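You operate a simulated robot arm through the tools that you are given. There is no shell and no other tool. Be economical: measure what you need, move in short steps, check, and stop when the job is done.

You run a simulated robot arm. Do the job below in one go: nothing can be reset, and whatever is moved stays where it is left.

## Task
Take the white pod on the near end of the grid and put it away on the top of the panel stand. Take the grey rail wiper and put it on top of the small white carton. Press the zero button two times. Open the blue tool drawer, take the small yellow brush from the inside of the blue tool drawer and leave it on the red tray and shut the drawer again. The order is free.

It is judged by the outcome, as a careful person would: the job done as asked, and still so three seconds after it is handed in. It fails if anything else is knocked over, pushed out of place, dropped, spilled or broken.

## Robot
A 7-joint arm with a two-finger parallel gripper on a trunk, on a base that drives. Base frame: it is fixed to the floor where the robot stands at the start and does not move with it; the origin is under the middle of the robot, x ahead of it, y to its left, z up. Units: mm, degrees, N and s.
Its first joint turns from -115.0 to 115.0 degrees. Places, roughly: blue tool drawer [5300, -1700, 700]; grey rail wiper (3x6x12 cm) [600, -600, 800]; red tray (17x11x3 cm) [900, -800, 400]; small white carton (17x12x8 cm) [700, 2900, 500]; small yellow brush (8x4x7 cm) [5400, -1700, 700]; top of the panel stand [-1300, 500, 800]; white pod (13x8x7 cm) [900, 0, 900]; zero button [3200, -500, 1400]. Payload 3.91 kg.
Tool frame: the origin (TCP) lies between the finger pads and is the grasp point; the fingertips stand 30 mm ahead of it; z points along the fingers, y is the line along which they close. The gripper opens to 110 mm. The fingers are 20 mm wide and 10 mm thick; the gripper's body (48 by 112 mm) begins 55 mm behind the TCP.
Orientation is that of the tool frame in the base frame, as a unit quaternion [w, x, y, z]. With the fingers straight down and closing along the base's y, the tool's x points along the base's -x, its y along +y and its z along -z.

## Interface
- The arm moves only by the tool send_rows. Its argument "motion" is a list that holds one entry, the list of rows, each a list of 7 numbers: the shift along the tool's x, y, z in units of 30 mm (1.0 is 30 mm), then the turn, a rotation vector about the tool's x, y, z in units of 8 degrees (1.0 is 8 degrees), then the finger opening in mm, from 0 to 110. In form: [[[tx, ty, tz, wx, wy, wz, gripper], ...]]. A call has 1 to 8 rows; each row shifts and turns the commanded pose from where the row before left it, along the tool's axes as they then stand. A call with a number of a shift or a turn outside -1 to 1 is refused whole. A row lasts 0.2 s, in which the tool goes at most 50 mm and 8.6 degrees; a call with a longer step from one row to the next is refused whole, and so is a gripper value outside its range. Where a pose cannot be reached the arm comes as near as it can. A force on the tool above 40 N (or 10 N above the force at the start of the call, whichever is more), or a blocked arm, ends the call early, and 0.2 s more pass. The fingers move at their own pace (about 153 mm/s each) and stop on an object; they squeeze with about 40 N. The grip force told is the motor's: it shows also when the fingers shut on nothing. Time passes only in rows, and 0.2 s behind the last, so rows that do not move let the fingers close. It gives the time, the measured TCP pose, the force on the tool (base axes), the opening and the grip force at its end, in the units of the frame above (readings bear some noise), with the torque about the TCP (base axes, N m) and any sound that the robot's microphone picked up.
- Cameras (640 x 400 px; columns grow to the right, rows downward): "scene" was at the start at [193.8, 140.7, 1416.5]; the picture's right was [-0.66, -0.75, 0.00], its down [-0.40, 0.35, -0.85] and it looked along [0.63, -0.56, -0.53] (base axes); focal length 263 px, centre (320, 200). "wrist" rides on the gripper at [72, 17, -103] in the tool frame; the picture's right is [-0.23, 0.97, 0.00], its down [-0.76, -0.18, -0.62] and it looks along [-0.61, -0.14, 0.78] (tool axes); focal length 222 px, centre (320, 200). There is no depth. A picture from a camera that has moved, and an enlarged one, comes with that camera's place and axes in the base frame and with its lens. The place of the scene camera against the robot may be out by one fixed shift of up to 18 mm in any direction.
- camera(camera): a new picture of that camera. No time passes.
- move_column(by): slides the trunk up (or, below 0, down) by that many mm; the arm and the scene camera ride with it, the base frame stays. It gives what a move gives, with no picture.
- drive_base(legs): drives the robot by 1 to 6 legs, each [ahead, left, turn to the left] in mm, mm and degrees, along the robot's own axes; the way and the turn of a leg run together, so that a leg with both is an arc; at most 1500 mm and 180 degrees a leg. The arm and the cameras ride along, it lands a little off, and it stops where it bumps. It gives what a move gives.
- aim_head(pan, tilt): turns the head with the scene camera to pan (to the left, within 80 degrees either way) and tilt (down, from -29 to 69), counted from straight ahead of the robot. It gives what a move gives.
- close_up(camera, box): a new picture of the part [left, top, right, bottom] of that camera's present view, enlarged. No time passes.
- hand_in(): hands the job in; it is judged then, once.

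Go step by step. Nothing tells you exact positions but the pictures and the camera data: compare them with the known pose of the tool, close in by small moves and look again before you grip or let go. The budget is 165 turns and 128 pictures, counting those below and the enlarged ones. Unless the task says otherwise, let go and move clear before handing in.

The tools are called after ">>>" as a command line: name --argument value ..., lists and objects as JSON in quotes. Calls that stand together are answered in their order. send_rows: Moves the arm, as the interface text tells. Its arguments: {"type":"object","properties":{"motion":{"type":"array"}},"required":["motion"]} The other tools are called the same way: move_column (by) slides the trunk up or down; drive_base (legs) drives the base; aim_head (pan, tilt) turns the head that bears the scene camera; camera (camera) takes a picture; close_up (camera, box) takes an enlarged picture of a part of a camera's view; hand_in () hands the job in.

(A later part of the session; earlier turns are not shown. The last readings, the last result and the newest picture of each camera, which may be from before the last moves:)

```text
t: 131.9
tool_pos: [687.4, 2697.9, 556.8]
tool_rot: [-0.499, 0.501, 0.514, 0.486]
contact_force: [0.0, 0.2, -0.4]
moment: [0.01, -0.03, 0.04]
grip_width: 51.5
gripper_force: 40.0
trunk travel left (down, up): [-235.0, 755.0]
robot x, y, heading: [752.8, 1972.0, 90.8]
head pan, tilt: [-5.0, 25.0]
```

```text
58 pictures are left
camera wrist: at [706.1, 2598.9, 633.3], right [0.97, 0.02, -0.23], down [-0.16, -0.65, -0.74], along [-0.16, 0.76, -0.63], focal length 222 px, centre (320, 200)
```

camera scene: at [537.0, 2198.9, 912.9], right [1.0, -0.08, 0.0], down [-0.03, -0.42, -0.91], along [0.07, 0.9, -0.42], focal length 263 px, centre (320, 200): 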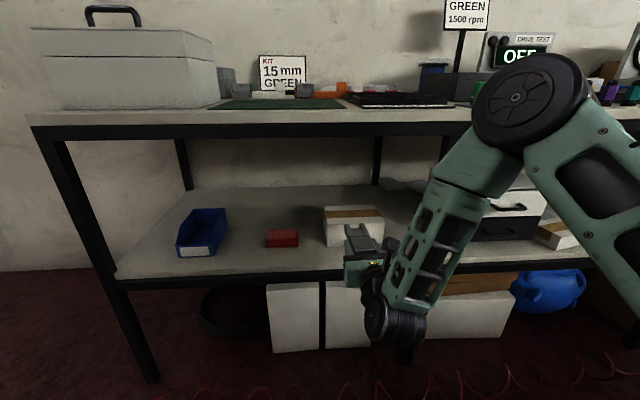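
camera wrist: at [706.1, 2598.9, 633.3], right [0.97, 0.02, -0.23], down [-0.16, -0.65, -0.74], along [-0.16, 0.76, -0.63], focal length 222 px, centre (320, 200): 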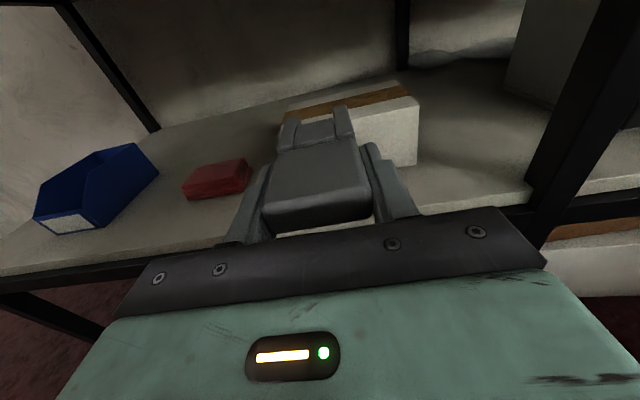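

>>> close_up --camera "scene" --box '[280, 170, 440, 300]'

>>> close_up --camera "wrist" --box '[200, 50, 480, 230]'

```text
3.08 times, centred on (360, 235) of scene
camera zoom: at [537.0, 2198.9, 912.9], right [1.0, -0.08, 0.0], down [-0.03, -0.42, -0.91], along [0.07, 0.9, -0.42], focal length 810 px, centre (197, 92)
```

zoom: 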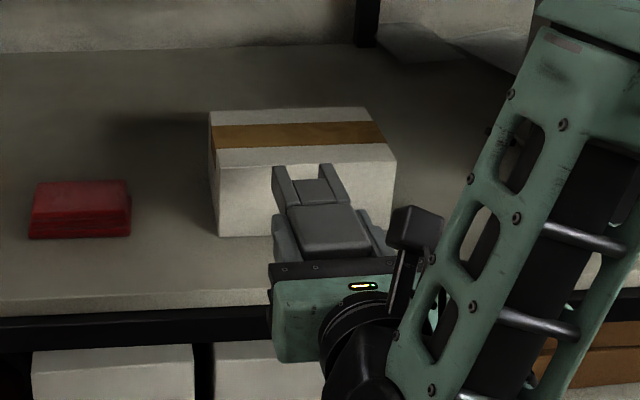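

```text
2.22 times, centred on (340, 140) of wrist
camera zoom: at [706.1, 2598.9, 633.3], right [0.97, 0.02, -0.23], down [-0.16, -0.65, -0.74], along [-0.16, 0.76, -0.63], focal length 494 px, centre (276, 333)
```

zoom: 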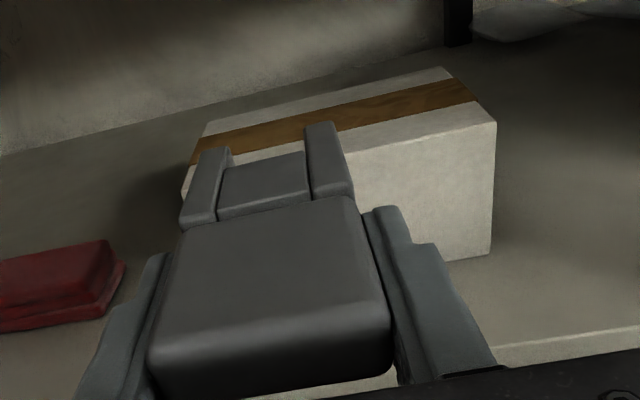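

The carton is now well measured: x ≈ 617–786, front y ≈ 2866, top z ≈ 525. I'll raise 10 mm, centre on x ≈ 703 and go in.

>>> send_rows --motion '[[[0.4, 0.25, 0, 0, 0, 0, 30], [0, 0.25, 1, 0, 0, 0, 30], [0, 0, 1, 0, 0, 0, 30], [0, 0, 1, 0, 0, 0, 30], [0, 0, 1, 0, 0, 0, 30]]]'

>>> camera --camera "scene"

>>> close_up --camera "wrist" --box '[140, 50, 500, 270]'

```text
t: 133.2
tool_pos: [699.7, 2818.5, 566.8]
tool_rot: [-0.5, 0.5, 0.514, 0.485]
contact_force: [-0.3, -0.3, -0.5]
moment: [0.01, 0.02, -0.02]
grip_width: 51.4
gripper_force: 39.8
trunk travel left (down, up): [-235.0, 755.0]
robot x, y, heading: [754.6, 1975.5, 91.1]
head pan, tilt: [-5.0, 25.0]
```

```text
55 pictures are left
camera scene: at [537.0, 2198.9, 913.0], right [1.0, -0.08, 0.0], down [-0.03, -0.42, -0.91], along [0.07, 0.9, -0.42], focal length 263 px, centre (320, 200)
```

scene: 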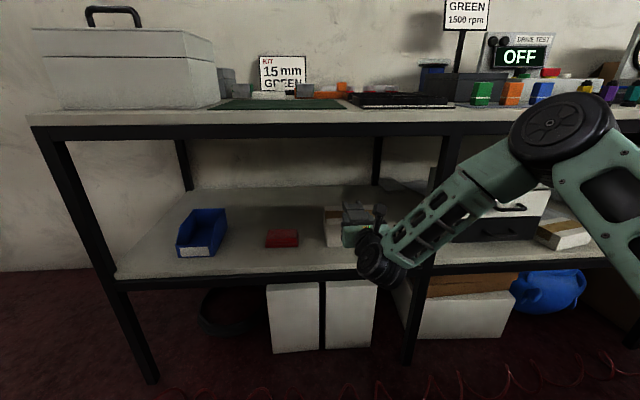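

```text
1.78 times, centred on (320, 160) of wrist
camera zoom: at [719.3, 2719.7, 642.7], right [0.97, 0.02, -0.23], down [-0.16, -0.65, -0.74], along [-0.16, 0.76, -0.63], focal length 395 px, centre (320, 271)
```

zoom: 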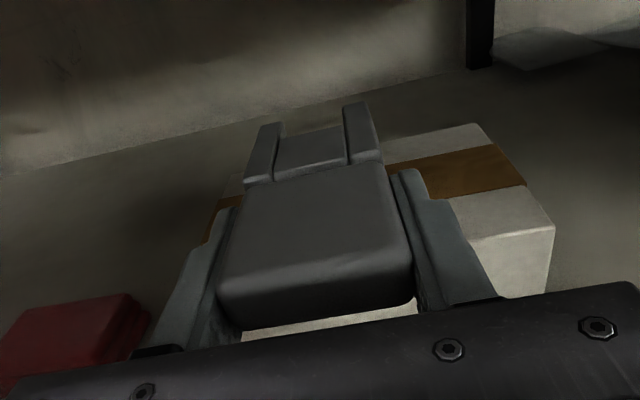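

>>> send_rows --motion '[[[0, 0.1, 1, 0, 0, 0, 30], [0, 0, 0.95, 0, 0, 0, 30]]]'

>>> close_up --camera "wrist" --box '[140, 50, 500, 270]'

>>> close_up --camera "scene" --box '[300, 180, 420, 280]'

```text
t: 133.8
tool_pos: [702.9, 2876.9, 563.9]
tool_rot: [-0.499, 0.502, 0.513, 0.486]
contact_force: [0.4, 0.3, -0.9]
moment: [-0.03, -0.01, -0.01]
grip_width: 51.4
gripper_force: 40.3
trunk travel left (down, up): [-235.0, 755.0]
robot x, y, heading: [748.4, 1971.6, 90.7]
head pan, tilt: [-5.0, 25.0]
```

```text
1.78 times, centred on (320, 160) of wrist
camera zoom: at [721.5, 2778.9, 640.3], right [0.97, 0.02, -0.23], down [-0.16, -0.65, -0.74], along [-0.16, 0.76, -0.63], focal length 395 px, centre (320, 271)
```

zoom: 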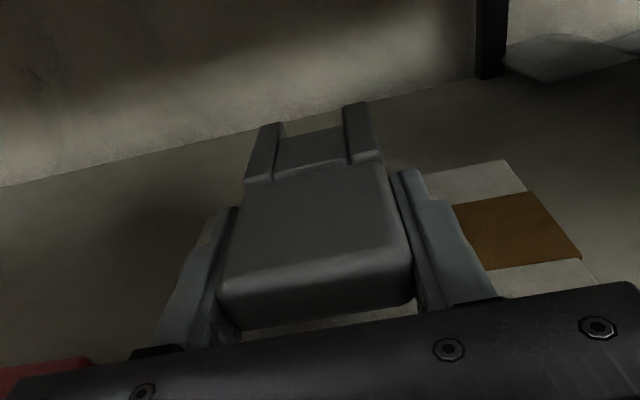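

```text
4.00 times, centred on (360, 230) of scene
camera zoom: at [537.0, 2198.9, 913.0], right [1.0, -0.08, 0.0], down [-0.03, -0.42, -0.91], along [0.07, 0.9, -0.42], focal length 1052 px, centre (160, 80)
```

zoom: 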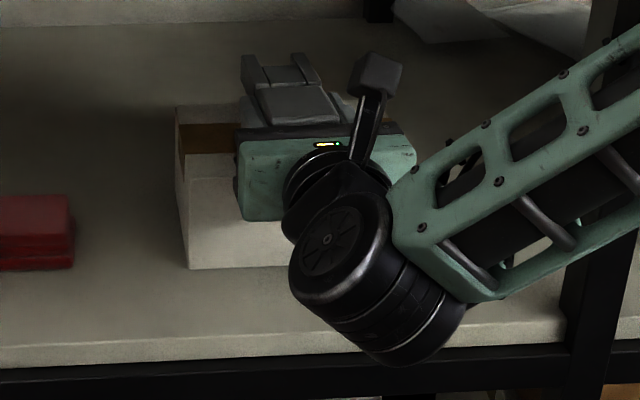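

Well centred over the carton. Lowering gently to contact.

>>> send_rows --motion '[[[-0.3, 0, 0, 0, 0, 0, 30], [-0.2, 0, 0, 0, 0, 0, 30], [-0.15, 0, 0, 0, 0, 0, 30]]]'

>>> close_up --camera "wrist" --box '[140, 50, 500, 270]'

```text
t: 134.6
tool_pos: [701.9, 2876.5, 543.5]
tool_rot: [-0.499, 0.501, 0.513, 0.486]
contact_force: [-0.6, 0.0, -1.2]
moment: [-0.03, 0.0, 0.02]
grip_width: 51.4
gripper_force: 40.1
trunk travel left (down, up): [-235.0, 755.0]
robot x, y, heading: [749.7, 1972.4, 90.8]
head pan, tilt: [-5.0, 25.0]
```

```text
1.78 times, centred on (320, 160) of wrist
camera zoom: at [720.9, 2777.6, 620.4], right [0.97, 0.02, -0.23], down [-0.16, -0.65, -0.74], along [-0.16, 0.76, -0.63], focal length 395 px, centre (320, 271)
```

zoom: 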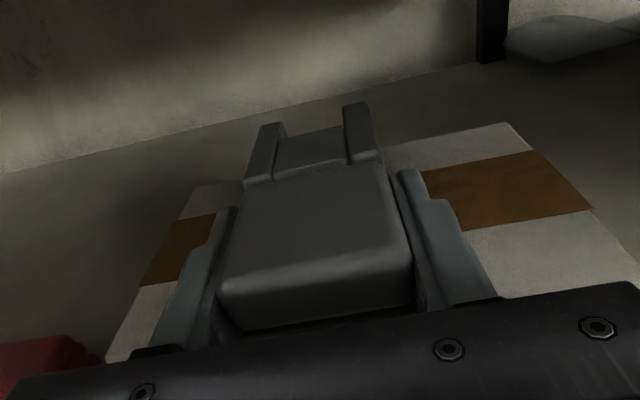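

>>> send_rows --motion '[[[-0.12, 0, 0, 0, 0, 0, 30], [-0.1, 0, 0, 0, 0, 0, 30]]]'

>>> send_rows --motion '[[[-0.1, 0, 0, 0, 0, 0, 30], [-0.08, 0, 0, 0, 0, 0, 30]]]'

```text
t: 135.2
tool_pos: [701.9, 2876.8, 541.0]
tool_rot: [-0.501, 0.499, 0.512, 0.487]
contact_force: [-1.1, -4.0, 16.8]
moment: [-0.04, -0.26, -0.02]
grip_width: 51.6
gripper_force: 40.4
trunk travel left (down, up): [-235.0, 755.0]
robot x, y, heading: [754.0, 1972.0, 90.5]
head pan, tilt: [-5.0, 25.0]
```

```text
t: 135.7
tool_pos: [702.0, 2878.3, 541.9]
tool_rot: [-0.504, 0.497, 0.509, 0.49]
contact_force: [0.3, -1.7, 11.8]
moment: [-0.03, -0.21, 0.02]
grip_width: 51.5
gripper_force: 39.7
trunk travel left (down, up): [-235.0, 755.0]
robot x, y, heading: [752.8, 1972.5, 90.6]
head pan, tilt: [-5.0, 25.0]
stopped in row 2: the force on the tool passed its limit (the readings are from after the stop); the commanded pose is now the measured one
```

Contact at z ≈ 541. I'll open a little, then pull straight back out.

>>> send_rows --motion '[[[0.05, 0, 0, 0, 0, 0, 56], [0, 0, 0, 0, 0, 0, 66], [0, 0, 0, 0, 0, 0, 70]]]'

>>> close_up --camera "wrist" --box '[140, 50, 500, 270]'

```text
t: 136.5
tool_pos: [701.7, 2876.8, 540.7]
tool_rot: [-0.504, 0.497, 0.51, 0.489]
contact_force: [-6.8, -1.8, 12.5]
moment: [0.02, -0.28, 0.04]
grip_width: 67.4
gripper_force: 0.1
trunk travel left (down, up): [-235.0, 755.0]
robot x, y, heading: [750.8, 1972.4, 90.9]
head pan, tilt: [-5.0, 25.0]
```

```text
1.78 times, centred on (320, 160) of wrist
camera zoom: at [719.6, 2777.2, 616.1], right [0.97, 0.02, -0.23], down [-0.16, -0.64, -0.75], along [-0.16, 0.77, -0.62], focal length 395 px, centre (320, 271)
```

zoom: 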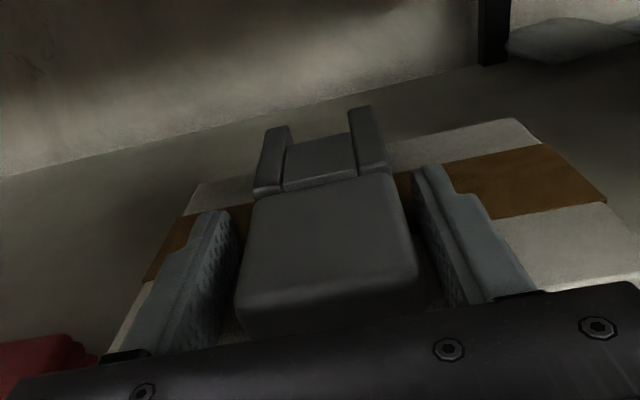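

The fingers rest lightly on the carton; I'll lift them a few mm and withdraw.

>>> send_rows --motion '[[[0.2, 0, 0, 0, 0, 0, 70], [0.1, 0, -0.4, 0, 0, 0, 72], [0, 0, -1, 0, 0, 0, 72], [0, 0, -1, 0, 0, 0, 72], [0, 0, -1, 0, 0, 0, 72], [0, 0, -1, 0, 0, 0, 72], [0, 0, -1, 0, 0, 0, 72]]]'

>>> close_up --camera "scene" --box '[280, 170, 440, 300]'

```text
t: 138.1
tool_pos: [706.2, 2716.5, 552.4]
tool_rot: [-0.502, 0.499, 0.51, 0.489]
contact_force: [0.6, -0.1, 0.9]
moment: [0.04, 0.02, -0.02]
grip_width: 72.1
gripper_force: 0.0
trunk travel left (down, up): [-235.0, 755.0]
robot x, y, heading: [752.9, 1972.1, 90.8]
head pan, tilt: [-5.0, 25.0]
```

```text
3.08 times, centred on (360, 235) of scene
camera zoom: at [537.1, 2198.9, 913.0], right [1.0, -0.08, 0.0], down [-0.03, -0.42, -0.91], along [0.07, 0.9, -0.42], focal length 810 px, centre (197, 92)
```

zoom: 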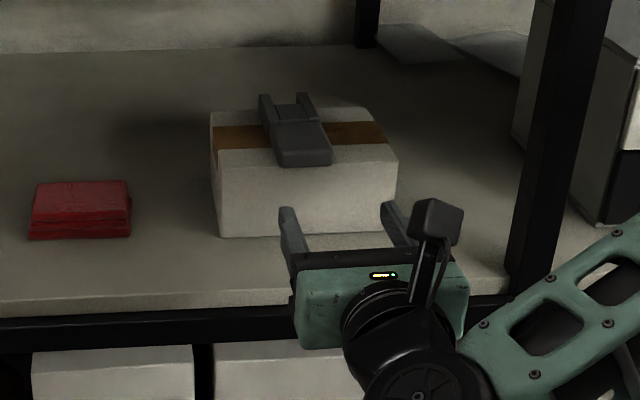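

The wiper lies flat on the carton. Now I'll retract, raise the trunk and drive round the table's near end to the right side, toward the zero button.

>>> send_rows --motion '[[[0, 0, -1, 0, 0, 0, 72], [0, 0, -1, 0, 0, 0, 72], [0, 0, -1, 0, 0, 0, 72], [0, 0, -1, 0, 0, 0, 40], [0, 0, -1, 0, 0, 0, 20]]]'

>>> move_column --by 400

>>> drive_base --legs '[[0, 1050, 0], [-1400, 0, 0], [-1400, 0, 0], [-550, 0, 0], [0, 0, -90]]'

>>> aim_head --pan 10 --tilt 15

>>> camera --camera "scene"

```text
t: 139.3
tool_pos: [694.0, 2592.0, 552.6]
tool_rot: [-0.502, 0.483, 0.506, 0.509]
contact_force: [-0.2, -1.2, 0.3]
moment: [0.01, 0.02, -0.01]
grip_width: 20.4
gripper_force: 0.2
out of reach, approached as far as the arm can: row 4, 5
trunk travel left (down, up): [-235.0, 755.0]
robot x, y, heading: [752.9, 1975.7, 90.9]
head pan, tilt: [-5.0, 25.0]
```

```text
t: 143.1
tool_pos: [688.7, 2591.1, 952.2]
tool_rot: [0.507, -0.483, -0.507, -0.503]
contact_force: [0.1, 1.0, 1.2]
moment: [-0.04, 0.02, -0.01]
grip_width: 20.0
gripper_force: 0.1
trunk travel left (down, up): [-635.0, 355.0]
robot x, y, heading: [756.6, 1975.5, 90.6]
head pan, tilt: [-5.0, 25.0]
```

```text
t: 168.2
tool_pos: [399.8, -1329.1, 952.0]
tool_rot: [0.0, 0.7, 0.013, 0.714]
contact_force: [0.4, 0.5, -0.2]
moment: [0.02, -0.02, 0.0]
grip_width: 19.9
gripper_force: 0.1
trunk travel left (down, up): [-635.0, 355.0]
robot x, y, heading: [-219.7, -1386.2, -0.0]
head pan, tilt: [-5.0, 25.0]
```

```text
t: 169.0
tool_pos: [401.2, -1330.8, 955.7]
tool_rot: [0.002, 0.698, 0.014, 0.716]
contact_force: [0.0, 0.5, -0.3]
moment: [0.04, -0.02, -0.03]
grip_width: 19.9
gripper_force: 0.1
trunk travel left (down, up): [-635.0, 355.0]
robot x, y, heading: [-221.1, -1386.8, -0.4]
head pan, tilt: [10.0, 15.0]
```

```text
48 pictures are left
camera scene: at [0.3, -1170.5, 1329.1], right [0.17, -0.98, 0.0], down [-0.26, -0.04, -0.97], along [0.95, 0.17, -0.26], focal length 263 px, centre (320, 200)
```

scene: 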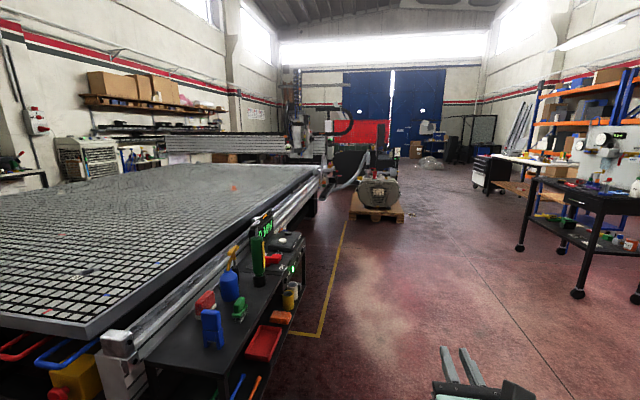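

I see the red tray on the cart's lower shelf, and the gantry machine (with the zero button) ahead at the far end of the table. I'll drive along the marked aisle and look at the machine.

>>> drive_base --legs '[[1300, 0, 0], [1200, 50, 0]]'

>>> aim_head --pan 35 --tilt 5

>>> camera --camera "scene"

```text
t: 181.3
tool_pos: [2914.4, -1244.6, 955.2]
tool_rot: [-0.007, 0.697, 0.023, 0.716]
contact_force: [0.1, -0.3, 0.4]
moment: [-0.02, -0.03, -0.03]
grip_width: 19.9
gripper_force: 0.0
trunk travel left (down, up): [-635.0, 355.0]
robot x, y, heading: [2299.0, -1319.0, 1.6]
head pan, tilt: [10.0, 15.0]
```

```text
t: 182.2
tool_pos: [2915.1, -1244.9, 955.4]
tool_rot: [-0.007, 0.697, 0.023, 0.716]
contact_force: [-0.2, 0.4, -0.1]
moment: [0.02, 0.0, 0.01]
grip_width: 20.0
gripper_force: 0.0
trunk travel left (down, up): [-635.0, 355.0]
robot x, y, heading: [2300.9, -1315.2, 1.3]
head pan, tilt: [35.0, 5.0]
```

```text
47 pictures are left
camera scene: at [2492.6, -1058.5, 1345.4], right [0.59, -0.81, 0.0], down [-0.07, -0.05, -1.0], along [0.8, 0.59, -0.09], focal length 263 px, centre (320, 200)
```

scene: 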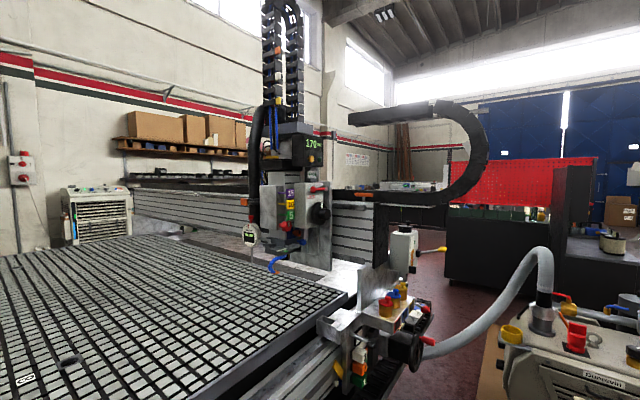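

>>> close_up --camera "scene" --box '[230, 100, 350, 280]'

>>> close_up --camera "scene" --box '[285, 125, 335, 170]'

```text
2.22 times, centred on (290, 190) of scene
camera zoom: at [2492.6, -1058.5, 1345.4], right [0.59, -0.81, 0.0], down [-0.07, -0.05, -1.0], along [0.8, 0.59, -0.09], focal length 585 px, centre (387, 222)
```

zoom: 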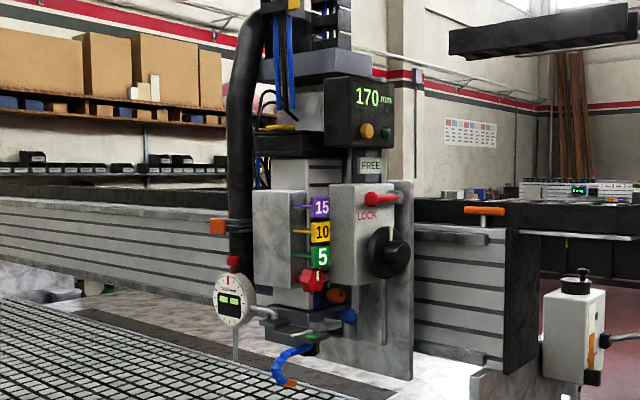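

```text
8.89 times, centred on (310, 148) of scene
camera zoom: at [2492.6, -1058.5, 1345.4], right [0.59, -0.81, 0.0], down [-0.07, -0.05, -1.0], along [0.8, 0.59, -0.09], focal length 2339 px, centre (409, 667)
```

zoom: 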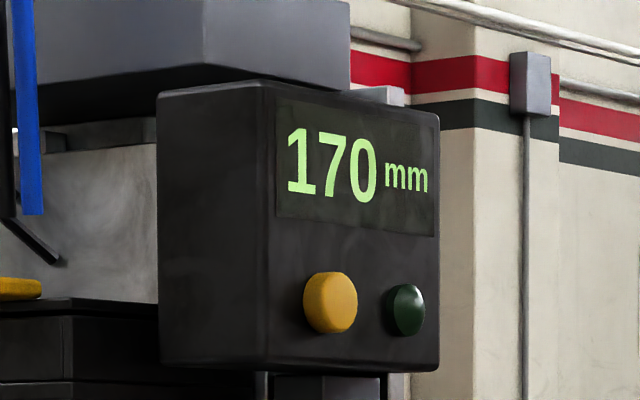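

The zero button should be on the "170 mm" readout box: the yellow one at about (3198, -500, 1404), or the green one beside it. I'll raise the trunk, turn to face the readout, and read the labels.

>>> move_column --by 350

>>> drive_base --legs '[[0, 0, 88.6], [0, -650, 0]]'

>>> aim_head --pan -30 --tilt 20

>>> camera --camera "scene"

```text
t: 185.6
tool_pos: [2913.9, -1244.4, 1305.5]
tool_rot: [-0.006, 0.696, 0.024, 0.717]
contact_force: [-0.3, 0.6, -0.9]
moment: [0.0, -0.04, -0.02]
grip_width: 19.8
gripper_force: 0.1
trunk travel left (down, up): [-985.0, 5.0]
robot x, y, heading: [2299.7, -1317.5, 1.3]
head pan, tilt: [35.0, 5.0]
```

```text
t: 193.0
tool_pos: [2881.1, -689.3, 1305.5]
tool_rot: [0.51, -0.478, -0.508, -0.504]
contact_force: [-1.2, 0.3, 0.9]
moment: [0.01, -0.02, -0.01]
grip_width: 19.9
gripper_force: 0.0
trunk travel left (down, up): [-985.0, 5.0]
robot x, y, heading: [2952.2, -1308.0, 90.9]
head pan, tilt: [35.0, 5.0]
```

```text
t: 194.3
tool_pos: [2881.7, -688.0, 1305.6]
tool_rot: [0.51, -0.478, -0.508, -0.503]
contact_force: [0.7, -0.2, 0.0]
moment: [0.04, 0.0, -0.01]
grip_width: 20.0
gripper_force: 0.1
trunk travel left (down, up): [-985.0, 5.0]
robot x, y, heading: [2946.9, -1308.9, 90.6]
head pan, tilt: [-30.0, 20.0]
```

```text
44 pictures are left
camera scene: at [2770.9, -1092.5, 1671.1], right [0.87, -0.49, 0.0], down [-0.17, -0.3, -0.94], along [0.46, 0.82, -0.34], focal length 263 px, centre (320, 200)
```

scene: 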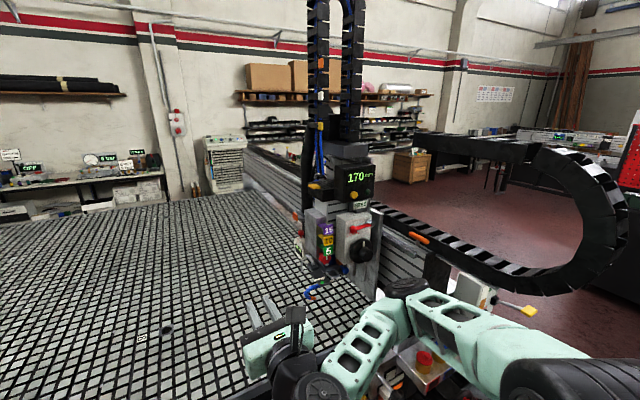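

>>> close_up --camera "scene" --box '[325, 150, 395, 220]'

>>> close_up --camera "scene" --box '[200, 120, 440, 270]'

```text
5.71 times, centred on (360, 185) of scene
camera zoom: at [2770.9, -1092.5, 1671.1], right [0.87, -0.49, 0.0], down [-0.17, -0.3, -0.94], along [0.46, 0.82, -0.34], focal length 1504 px, centre (91, 286)
```

zoom: 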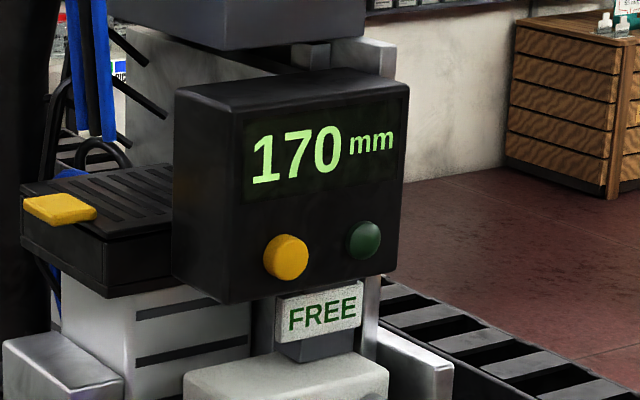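

```text
2.67 times, centred on (320, 195) of scene
camera zoom: at [2770.9, -1092.5, 1671.1], right [0.87, -0.49, 0.0], down [-0.17, -0.3, -0.94], along [0.46, 0.82, -0.34], focal length 702 px, centre (320, 213)
```

zoom: 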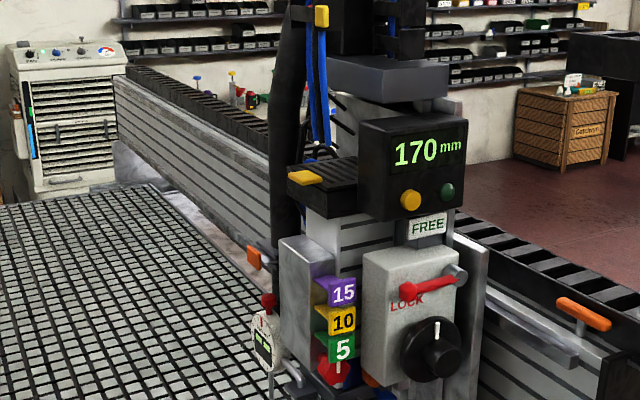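

The yellow raised button is the push button (the green one looks like a lamp), and by triangulation it is at about (3245, -462, 1407). I'll move 100 mm right, close the fingers and bring the tip up in front of it.

>>> drive_base --legs '[[0, -100, 0]]'

>>> send_rows --motion '[[[0.43, 1, 0, -0.27, -0.19, 0, 0], [0.43, 1, 0, 0, 0, 0, 0], [0.43, 1, 0, 0, 0, 0, 0], [0.43, 1, 0, 0, 0, 0, 0], [0.43, 1, 0, 0, 0, 0, 0], [0.43, 1, 0, 0, 0, 0, 0], [0.43, 1, 0, 0, 0, 0, 0]]]'

>>> camera --camera "scene"

>>> camera --camera "wrist"

```text
t: 195.5
tool_pos: [2982.8, -687.4, 1304.6]
tool_rot: [0.509, -0.478, -0.507, -0.504]
contact_force: [0.0, 0.3, 0.3]
moment: [0.0, 0.02, 0.01]
grip_width: 20.1
gripper_force: 0.1
trunk travel left (down, up): [-985.0, 5.0]
robot x, y, heading: [3048.8, -1306.4, 90.4]
head pan, tilt: [-30.0, 20.0]
```

```text
t: 197.3
tool_pos: [3013.2, -499.9, 1376.9]
tool_rot: [-0.529, 0.452, 0.54, 0.474]
contact_force: [1.1, -0.2, -0.3]
moment: [-0.02, 0.0, -0.01]
grip_width: 0.0
gripper_force: 38.6
out of reach, approached as far as the arm can: row 1, 2, 3, 4, 5, 6, 7
trunk travel left (down, up): [-985.0, 5.0]
robot x, y, heading: [3028.9, -1207.2, 99.2]
head pan, tilt: [-30.0, 20.0]
stopped in row 7: the arm was blocked; the commanded pose is now the measured one
```

```text
41 pictures are left
camera scene: at [2811.4, -1022.9, 1671.4], right [0.93, -0.36, 0.01], down [-0.12, -0.32, -0.94], along [0.34, 0.88, -0.34], focal length 263 px, centre (320, 200)
```

scene: 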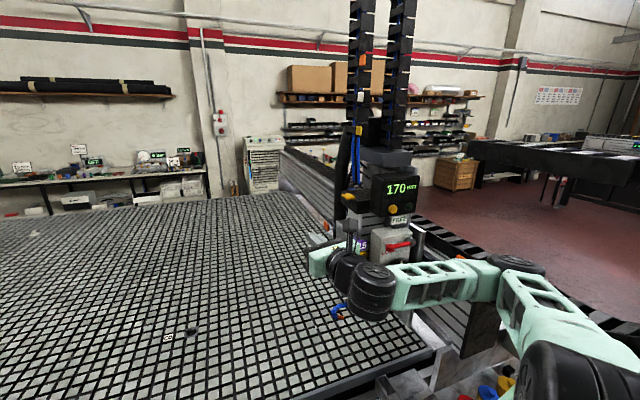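

```text
40 pictures are left
camera wrist: at [3042.3, -598.0, 1449.8], right [0.97, 0.14, -0.19], down [-0.06, -0.63, -0.77], along [-0.23, 0.76, -0.61], focal length 222 px, centre (320, 200)
```

wrist: 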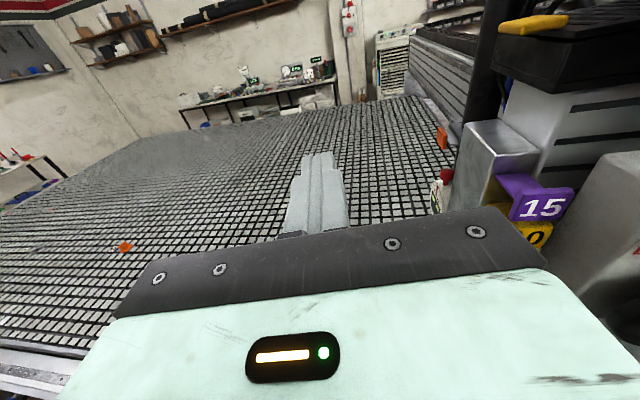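

Something blocked the arm and the base got shifted (now 99° heading). I'll check closely what the arm touches before moving.

>>> close_up --camera "scene" --box '[290, 150, 610, 350]'

>>> aim_head --pan -40 --tilt 45

>>> camera --camera "scene"

```text
2.00 times, centred on (450, 250) of scene
camera zoom: at [2811.4, -1022.9, 1671.4], right [0.93, -0.36, 0.01], down [-0.12, -0.32, -0.94], along [0.34, 0.88, -0.34], focal length 526 px, centre (60, 100)
```

zoom: 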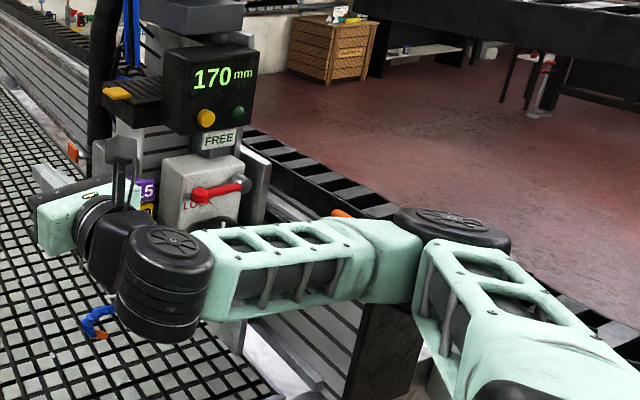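

```text
t: 198.2
tool_pos: [3013.9, -497.2, 1375.8]
tool_rot: [-0.529, 0.452, 0.541, 0.474]
contact_force: [0.0, -1.0, 0.4]
moment: [-0.01, 0.01, -0.01]
grip_width: 0.0
gripper_force: 37.6
trunk travel left (down, up): [-985.0, 5.0]
robot x, y, heading: [3028.4, -1203.3, 99.2]
head pan, tilt: [-40.0, 45.0]
```

```text
38 pictures are left
camera scene: at [2819.3, -1039.2, 1632.1], right [0.86, -0.51, 0.0], down [-0.36, -0.6, -0.71], along [0.37, 0.61, -0.7], focal length 263 px, centre (320, 200)
```

scene: 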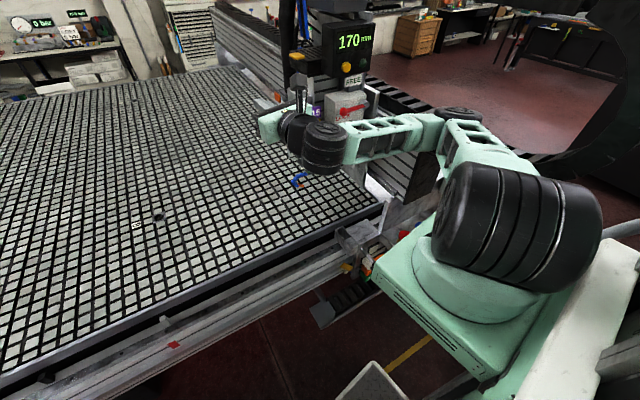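

The arm folded with its elbow out to the right; nothing on the machine looks displaced. I'll back the base off straight and look around before a better approach.

>>> drive_base --legs '[[-160, 0, 0]]'

>>> aim_head --pan -65 --tilt 45

>>> camera --camera "scene"

```text
t: 199.2
tool_pos: [3005.0, -530.3, 1371.7]
tool_rot: [-0.54, 0.445, 0.548, 0.458]
contact_force: [0.4, 0.5, 0.3]
moment: [-0.01, -0.01, -0.01]
grip_width: 0.0
gripper_force: 37.3
trunk travel left (down, up): [-985.0, 5.0]
robot x, y, heading: [3037.3, -1235.0, 100.3]
head pan, tilt: [-40.0, 45.0]
stopped in leg 1: the robot was blocked; the commanded pose is now the measured one
```

```text
t: 200.0
tool_pos: [3004.6, -530.0, 1371.8]
tool_rot: [-0.539, 0.446, 0.548, 0.459]
contact_force: [-0.4, 0.0, 0.5]
moment: [-0.02, -0.02, -0.01]
grip_width: 0.0
gripper_force: 38.1
trunk travel left (down, up): [-985.0, 5.0]
robot x, y, heading: [3037.9, -1236.9, 100.2]
head pan, tilt: [-65.0, 45.0]
```

```text
37 pictures are left
camera scene: at [2856.9, -1094.2, 1631.7], right [0.58, -0.82, 0.0], down [-0.57, -0.41, -0.71], along [0.58, 0.41, -0.7], focal length 263 px, centre (320, 200)
```

scene: 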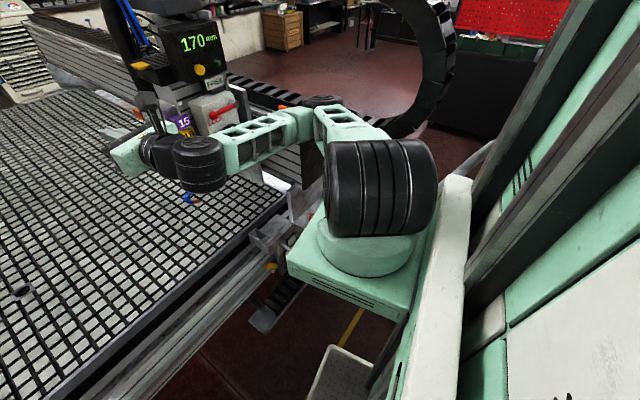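

Backing was blocked: the elbow seems caught near the gantry's end. I'll retrace the arm motion (left, back and down) to free it.

>>> send_rows --motion '[[[-0.1, -0.6, -0.1, 0, 0, 0, 0], [-0.2, -0.7, -0.2, 0, 0, 0, 0], [-0.3, -0.75, -0.3, 0, 0, 0, 0]]]'

>>> camera --camera "scene"

```text
t: 200.8
tool_pos: [2954.2, -553.2, 1350.9]
tool_rot: [-0.539, 0.447, 0.547, 0.459]
contact_force: [-0.5, -0.3, 0.3]
moment: [0.0, 0.01, 0.03]
grip_width: 0.0
gripper_force: 37.4
out of reach, approached as far as the arm can: row 2
trunk travel left (down, up): [-985.0, 5.0]
robot x, y, heading: [3039.9, -1237.3, 100.0]
head pan, tilt: [-65.0, 45.0]
```

```text
36 pictures are left
camera scene: at [2863.9, -1092.8, 1632.5], right [0.58, -0.82, 0.0], down [-0.58, -0.41, -0.71], along [0.58, 0.41, -0.71], focal length 263 px, centre (320, 200)
```

scene: 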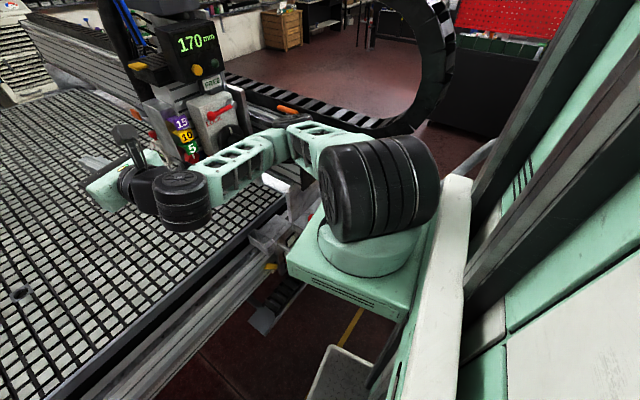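

It moves freely now. I'll continue, then back off.

>>> send_rows --motion '[[[-0.3, -0.7, -0.5, 0, 0, 0, 0], [-0.3, -0.7, -0.5, 0, 0, 0, 0], [-0.3, -0.7, -0.5, 0, 0, 0, 0]]]'

>>> drive_base --legs '[[-150, 0, 0]]'

>>> camera --camera "scene"

```text
t: 201.6
tool_pos: [2900.4, -597.6, 1345.6]
tool_rot: [0.544, -0.414, -0.539, -0.492]
contact_force: [0.3, 0.0, -0.1]
moment: [0.0, 0.01, 0.01]
grip_width: 0.1
gripper_force: 37.7
out of reach, approached as far as the arm can: row 1
trunk travel left (down, up): [-985.0, 5.0]
robot x, y, heading: [3041.2, -1240.7, 100.4]
head pan, tilt: [-65.0, 45.0]
```

```text
t: 203.0
tool_pos: [2922.7, -749.2, 1345.1]
tool_rot: [0.547, -0.414, -0.539, -0.488]
contact_force: [-0.3, 0.5, 0.5]
moment: [0.01, -0.02, 0.01]
grip_width: 0.0
gripper_force: 37.6
trunk travel left (down, up): [-985.0, 5.0]
robot x, y, heading: [3064.6, -1385.5, 100.5]
head pan, tilt: [-65.0, 45.0]
```

```text
35 pictures are left
camera scene: at [2890.1, -1241.0, 1632.3], right [0.58, -0.82, 0.0], down [-0.58, -0.41, -0.71], along [0.58, 0.41, -0.71], focal length 263 px, centre (320, 200)
```

scene: 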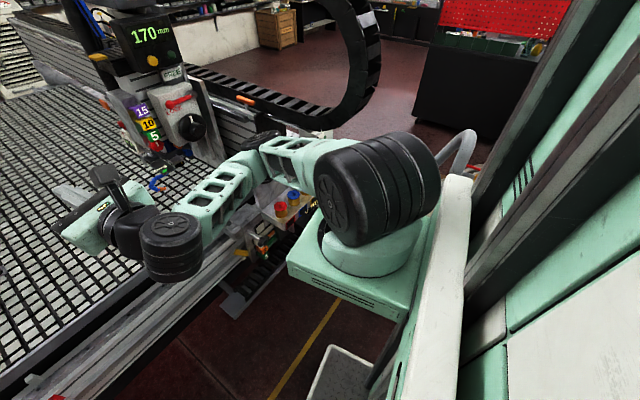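

The arm is free and the machine looks intact. I'll use a better posture: tilt the tool to about 45° downward (elbow up), so that the fingertip leads.

>>> send_rows --motion '[[[0, 0, 0, 0, -1, 0, 0], [0, 0, 0, 0, -1, 0, 0], [0, 0, 0, 0, -1, 0, 0], [0, 0, 0, 0, -1, 0, 0], [0, 0, 0, 0, -1, 0, 0], [0, 0, 0, 0, -1, 0, 0]]]'

>>> camera --camera "scene"

```text
t: 203.8
tool_pos: [2905.3, -752.0, 1476.4]
tool_rot: [-0.488, 0.379, 0.581, 0.529]
contact_force: [1.9, 0.3, -0.8]
moment: [0.0, -0.02, 0.11]
grip_width: 0.1
gripper_force: 37.5
out of reach, approached as far as the arm can: row 1, 4
trunk travel left (down, up): [-985.0, 5.0]
robot x, y, heading: [3070.1, -1383.1, 100.5]
head pan, tilt: [-65.0, 45.0]
stopped in row 4: the arm was blocked; the commanded pose is now the measured one
```

```text
34 pictures are left
camera scene: at [2891.9, -1240.6, 1632.6], right [0.58, -0.81, 0.0], down [-0.58, -0.41, -0.71], along [0.58, 0.41, -0.71], focal length 263 px, centre (320, 200)
```

scene: 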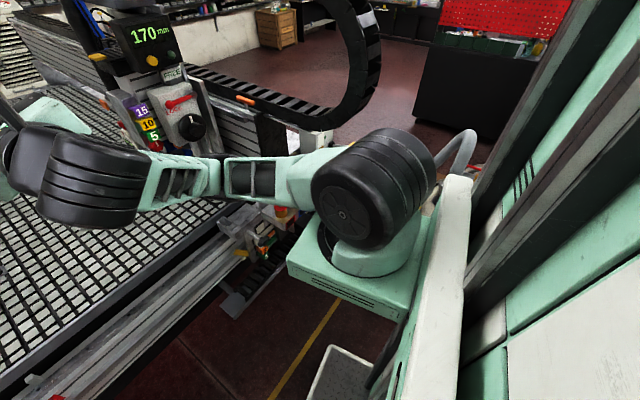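

The arm is in an awkward folded posture. I'll drive back into open floor and extend it forward before re-orienting.

>>> drive_base --legs '[[-450, 0, 0]]'

>>> send_rows --motion '[[[-0.5, 0.5, 1, 0, 0, 0, 0], [-0.5, 0.5, 1, 0, 0, 0, 0], [-0.5, 0.5, 1, 0, 0, 0, 0], [-0.5, 0.5, 1, 0, 0, 0, 0], [-0.5, 0.5, 1, 0, 0, 0, 0], [-0.5, 0.5, 1, 0, 0, 0, 0]]]'

>>> send_rows --motion '[[[0, 0, 0, 0, -0.8, 0, 0], [0, 0, 0, 0, -0.8, 0, 0], [0, 0, 0, 0, -0.8, 0, 0], [0, 0, 0, 0, -0.8, 0, 0], [0, 0, 0, 0, -0.8, 0, 0], [0, 0, 0, 0, -0.8, 0, 0]]]'

>>> aim_head --pan -35 --tilt 25

>>> camera --camera "scene"

```text
t: 206.6
tool_pos: [2984.1, -1192.4, 1476.7]
tool_rot: [-0.488, 0.378, 0.582, 0.529]
contact_force: [0.9, 0.1, 0.1]
moment: [-0.02, 0.0, 0.01]
grip_width: 0.2
gripper_force: 37.7
trunk travel left (down, up): [-985.0, 5.0]
robot x, y, heading: [3152.7, -1821.8, 100.6]
head pan, tilt: [-65.0, 45.0]
```

```text
t: 207.9
tool_pos: [3059.7, -992.9, 1418.5]
tool_rot: [-0.488, 0.378, 0.583, 0.528]
contact_force: [-0.3, 0.5, -0.4]
moment: [-0.01, -0.01, -0.01]
grip_width: 0.1
gripper_force: 37.8
trunk travel left (down, up): [-985.0, 5.0]
robot x, y, heading: [3152.1, -1826.6, 100.6]
head pan, tilt: [-65.0, 45.0]
```

```text
t: 209.3
tool_pos: [3060.0, -993.6, 1418.1]
tool_rot: [-0.27, 0.531, 0.711, 0.374]
contact_force: [0.5, 0.1, -0.1]
moment: [0.01, 0.01, -0.01]
grip_width: 0.0
gripper_force: 37.8
trunk travel left (down, up): [-985.0, 5.0]
robot x, y, heading: [3151.3, -1824.3, 100.4]
head pan, tilt: [-65.0, 45.0]
```

```text
t: 210.3
tool_pos: [3060.6, -994.5, 1418.2]
tool_rot: [-0.27, 0.53, 0.711, 0.376]
contact_force: [-0.8, -0.8, 0.2]
moment: [0.02, 0.01, -0.01]
grip_width: 0.0
gripper_force: 37.9
trunk travel left (down, up): [-985.0, 5.0]
robot x, y, heading: [3144.4, -1824.5, 100.3]
head pan, tilt: [-35.0, 25.0]
```

```text
33 pictures are left
camera scene: at [2942.9, -1643.7, 1662.9], right [0.91, -0.42, 0.0], down [-0.18, -0.38, -0.91], along [0.38, 0.82, -0.42], focal length 263 px, centre (320, 200)
```

scene: 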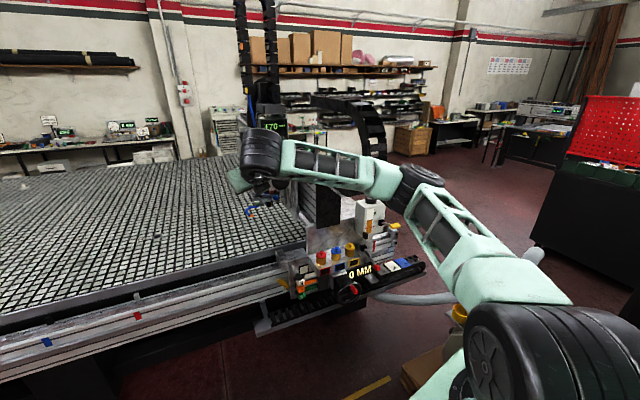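

Good posture now: arm stretched, tool about 35° below horizontal at z 1418. I'll yaw the tool 24°, then approach from the left at a heading of 65°, so the elbow stays clear of the gantry.

>>> send_rows --motion '[[[0, 0, 0, 0.78, 0.25, -0.57, 0], [0, 0, 0, 0.78, 0.25, -0.57, 0], [0, 0, 0, 0.78, 0.25, -0.57, 0]]]'

>>> drive_base --legs '[[0, 450, 0], [0, 0, -35.3]]'

>>> drive_base --legs '[[450, 165, 0]]'

>>> aim_head --pan -20 --tilt 25

>>> camera --camera "scene"

```text
t: 211.1
tool_pos: [3059.3, -994.3, 1417.7]
tool_rot: [-0.343, 0.37, 0.805, 0.311]
contact_force: [-1.3, 0.6, -0.2]
moment: [-0.02, -0.02, -0.02]
grip_width: 0.1
gripper_force: 37.3
trunk travel left (down, up): [-985.0, 5.0]
robot x, y, heading: [3149.9, -1826.8, 100.5]
head pan, tilt: [-35.0, 25.0]
```

```text
t: 215.5
tool_pos: [3092.8, -1171.7, 1417.8]
tool_rot: [-0.236, 0.591, 0.661, 0.398]
contact_force: [-0.9, -0.3, 0.3]
moment: [0.0, 0.0, 0.0]
grip_width: 0.2
gripper_force: 38.2
trunk travel left (down, up): [-985.0, 5.0]
robot x, y, heading: [2698.4, -1906.4, 66.4]
head pan, tilt: [-35.0, 25.0]
```

```text
t: 218.3
tool_pos: [3121.0, -693.4, 1417.9]
tool_rot: [-0.237, 0.59, 0.662, 0.397]
contact_force: [0.1, 0.0, 0.4]
moment: [0.01, -0.02, -0.03]
grip_width: 0.0
gripper_force: 37.8
trunk travel left (down, up): [-985.0, 5.0]
robot x, y, heading: [2728.8, -1432.0, 66.6]
head pan, tilt: [-35.0, 25.0]
```

```text
t: 219.1
tool_pos: [3121.2, -693.4, 1417.8]
tool_rot: [-0.236, 0.591, 0.661, 0.398]
contact_force: [1.1, -0.1, -0.2]
moment: [-0.03, -0.03, 0.01]
grip_width: 0.1
gripper_force: 37.7
trunk travel left (down, up): [-985.0, 5.0]
robot x, y, heading: [2725.9, -1428.9, 66.6]
head pan, tilt: [-20.0, 25.0]
```

```text
32 pictures are left
camera scene: at [2645.8, -1156.9, 1663.0], right [0.72, -0.69, 0.0], down [-0.29, -0.31, -0.91], along [0.63, 0.66, -0.42], focal length 263 px, centre (320, 200)
```

scene: 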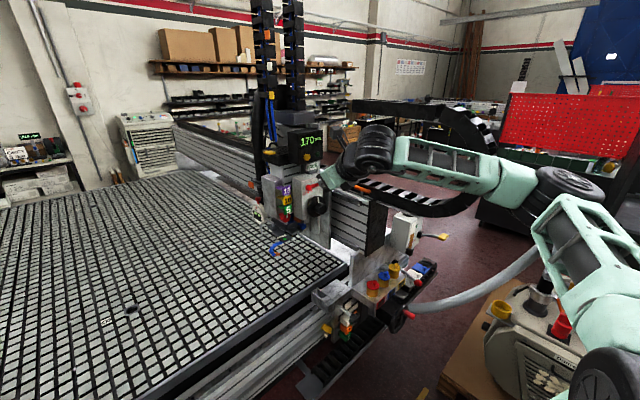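

>>> close_up --camera "scene" --box '[280, 120, 380, 200]'

>>> camera --camera "wrist"

```text
5.00 times, centred on (330, 160) of scene
camera zoom: at [2645.8, -1156.9, 1663.0], right [0.72, -0.69, 0.0], down [-0.29, -0.31, -0.91], along [0.63, 0.66, -0.42], focal length 1316 px, centre (270, 400)
```

zoom: 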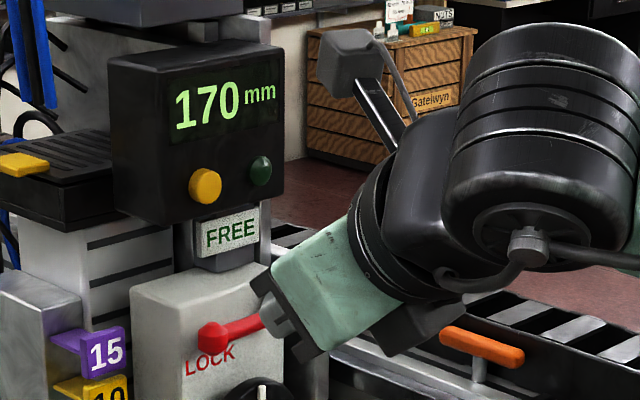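

```text
30 pictures are left
camera wrist: at [3107.0, -732.3, 1539.0], right [0.99, -0.15, 0.06], down [-0.13, -0.95, -0.28], along [0.1, 0.27, -0.96], focal length 222 px, centre (320, 200)
```

wrist: 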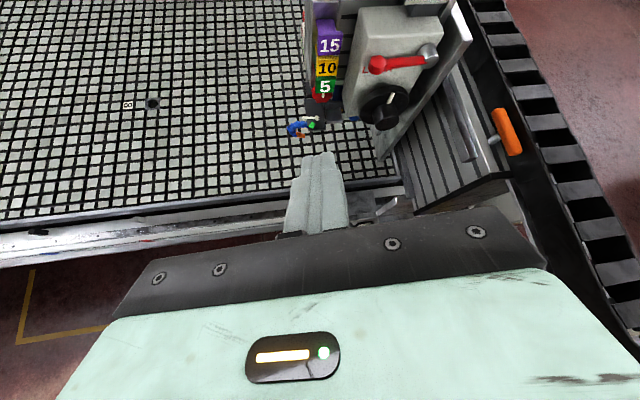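

The button's position agrees from three views: (3243, -465, 1408). I'll drive so that the tip is about 30 mm in front of it.

>>> drive_base --legs '[[196, -38, 0]]'

>>> close_up --camera "scene" --box '[220, 80, 380, 200]'

```text
t: 220.7
tool_pos: [3220.3, -544.0, 1422.5]
tool_rot: [-0.234, 0.592, 0.659, 0.401]
contact_force: [-0.4, 0.8, 0.2]
moment: [0.0, 0.03, 0.0]
grip_width: 0.0
gripper_force: 38.3
trunk travel left (down, up): [-985.0, 5.0]
robot x, y, heading: [2832.5, -1277.3, 66.4]
head pan, tilt: [-20.0, 25.0]
stopped in leg 1: the robot was blocked; the commanded pose is now the measured one
```

```text
3.33 times, centred on (300, 140) of scene
camera zoom: at [2739.0, -1007.8, 1663.6], right [0.72, -0.69, 0.0], down [-0.29, -0.3, -0.91], along [0.63, 0.66, -0.42], focal length 877 px, centre (387, 400)
```

zoom: 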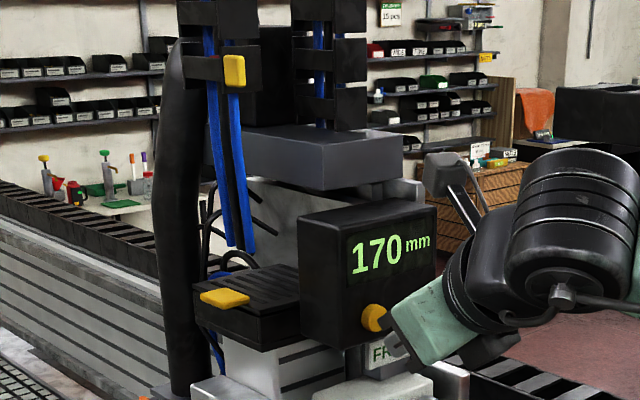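

Something blocked the base slightly. I'll back 20 mm to relieve it and finish with the arm; first a check of the surroundings.

>>> drive_base --legs '[[-25, 0, 0]]'

>>> aim_head --pan -20 --tilt 55

>>> camera --camera "scene"

```text
t: 221.5
tool_pos: [3219.3, -563.0, 1416.0]
tool_rot: [-0.237, 0.593, 0.659, 0.397]
contact_force: [-0.2, 0.1, 0.8]
moment: [0.01, 0.01, 0.01]
grip_width: 0.3
gripper_force: 37.2
trunk travel left (down, up): [-985.0, 5.0]
robot x, y, heading: [2827.3, -1302.0, 66.3]
head pan, tilt: [-20.0, 25.0]
```

```text
t: 222.5
tool_pos: [3220.1, -562.6, 1415.9]
tool_rot: [-0.236, 0.594, 0.658, 0.397]
contact_force: [-0.3, 0.7, 0.8]
moment: [0.0, -0.03, 0.01]
grip_width: 0.2
gripper_force: 37.6
trunk travel left (down, up): [-985.0, 5.0]
robot x, y, heading: [2826.0, -1300.3, 66.3]
head pan, tilt: [-20.0, 55.0]
```

```text
28 pictures are left
camera scene: at [2727.0, -1039.9, 1619.0], right [0.72, -0.69, 0.0], down [-0.56, -0.59, -0.57], along [0.4, 0.42, -0.82], focal length 263 px, centre (320, 200)
```

scene: 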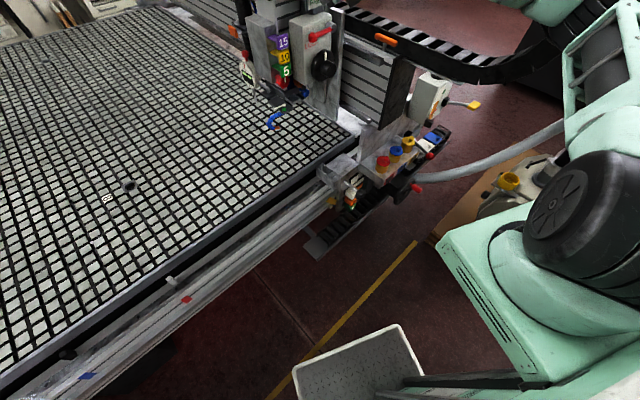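

The base is clear of the table, so it must have been the forearm brushing the cable chain. I'll back off and bring the tool steeper, with the forearm higher, to pass above the chain.

>>> drive_base --legs '[[-350, 0, 0]]'

>>> send_rows --motion '[[[0, 0, 0, 0.28, -0.92, 0, 0], [0, 0, 0, 0.28, -0.92, 0, 0], [0, 0, 0, 0.28, -0.92, 0, 0], [0, 0, 0, 0.28, -0.92, 0, 0]]]'

>>> aim_head --pan -20 --tilt 20

>>> camera --camera "scene"

```text
t: 224.8
tool_pos: [3079.4, -884.5, 1417.1]
tool_rot: [-0.237, 0.594, 0.659, 0.397]
contact_force: [0.6, -0.7, -0.8]
moment: [0.02, -0.01, 0.0]
grip_width: 0.0
gripper_force: 37.8
trunk travel left (down, up): [-985.0, 5.0]
robot x, y, heading: [2682.2, -1620.9, 66.4]
head pan, tilt: [-20.0, 55.0]
```

```text
t: 225.8
tool_pos: [3079.2, -885.1, 1416.5]
tool_rot: [-0.106, 0.655, 0.726, 0.18]
contact_force: [0.3, 0.0, 0.0]
moment: [-0.03, 0.0, 0.02]
grip_width: 0.0
gripper_force: 37.9
trunk travel left (down, up): [-985.0, 5.0]
robot x, y, heading: [2682.0, -1621.0, 66.3]
head pan, tilt: [-20.0, 55.0]
```

```text
t: 226.8
tool_pos: [3079.2, -885.2, 1417.2]
tool_rot: [-0.107, 0.655, 0.726, 0.181]
contact_force: [0.6, 0.4, -0.3]
moment: [-0.04, 0.01, 0.02]
grip_width: 0.1
gripper_force: 37.9
trunk travel left (down, up): [-985.0, 5.0]
robot x, y, heading: [2682.2, -1621.6, 66.1]
head pan, tilt: [-20.0, 20.0]
```

```text
27 pictures are left
camera scene: at [2600.9, -1347.1, 1671.0], right [0.72, -0.69, 0.0], down [-0.24, -0.25, -0.94], along [0.65, 0.68, -0.34], focal length 263 px, centre (320, 200)
```

scene: 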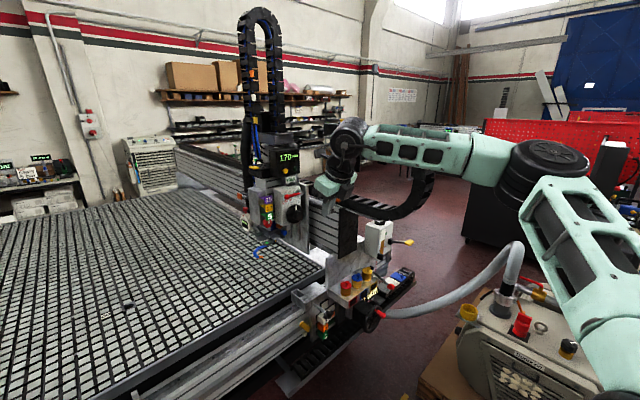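

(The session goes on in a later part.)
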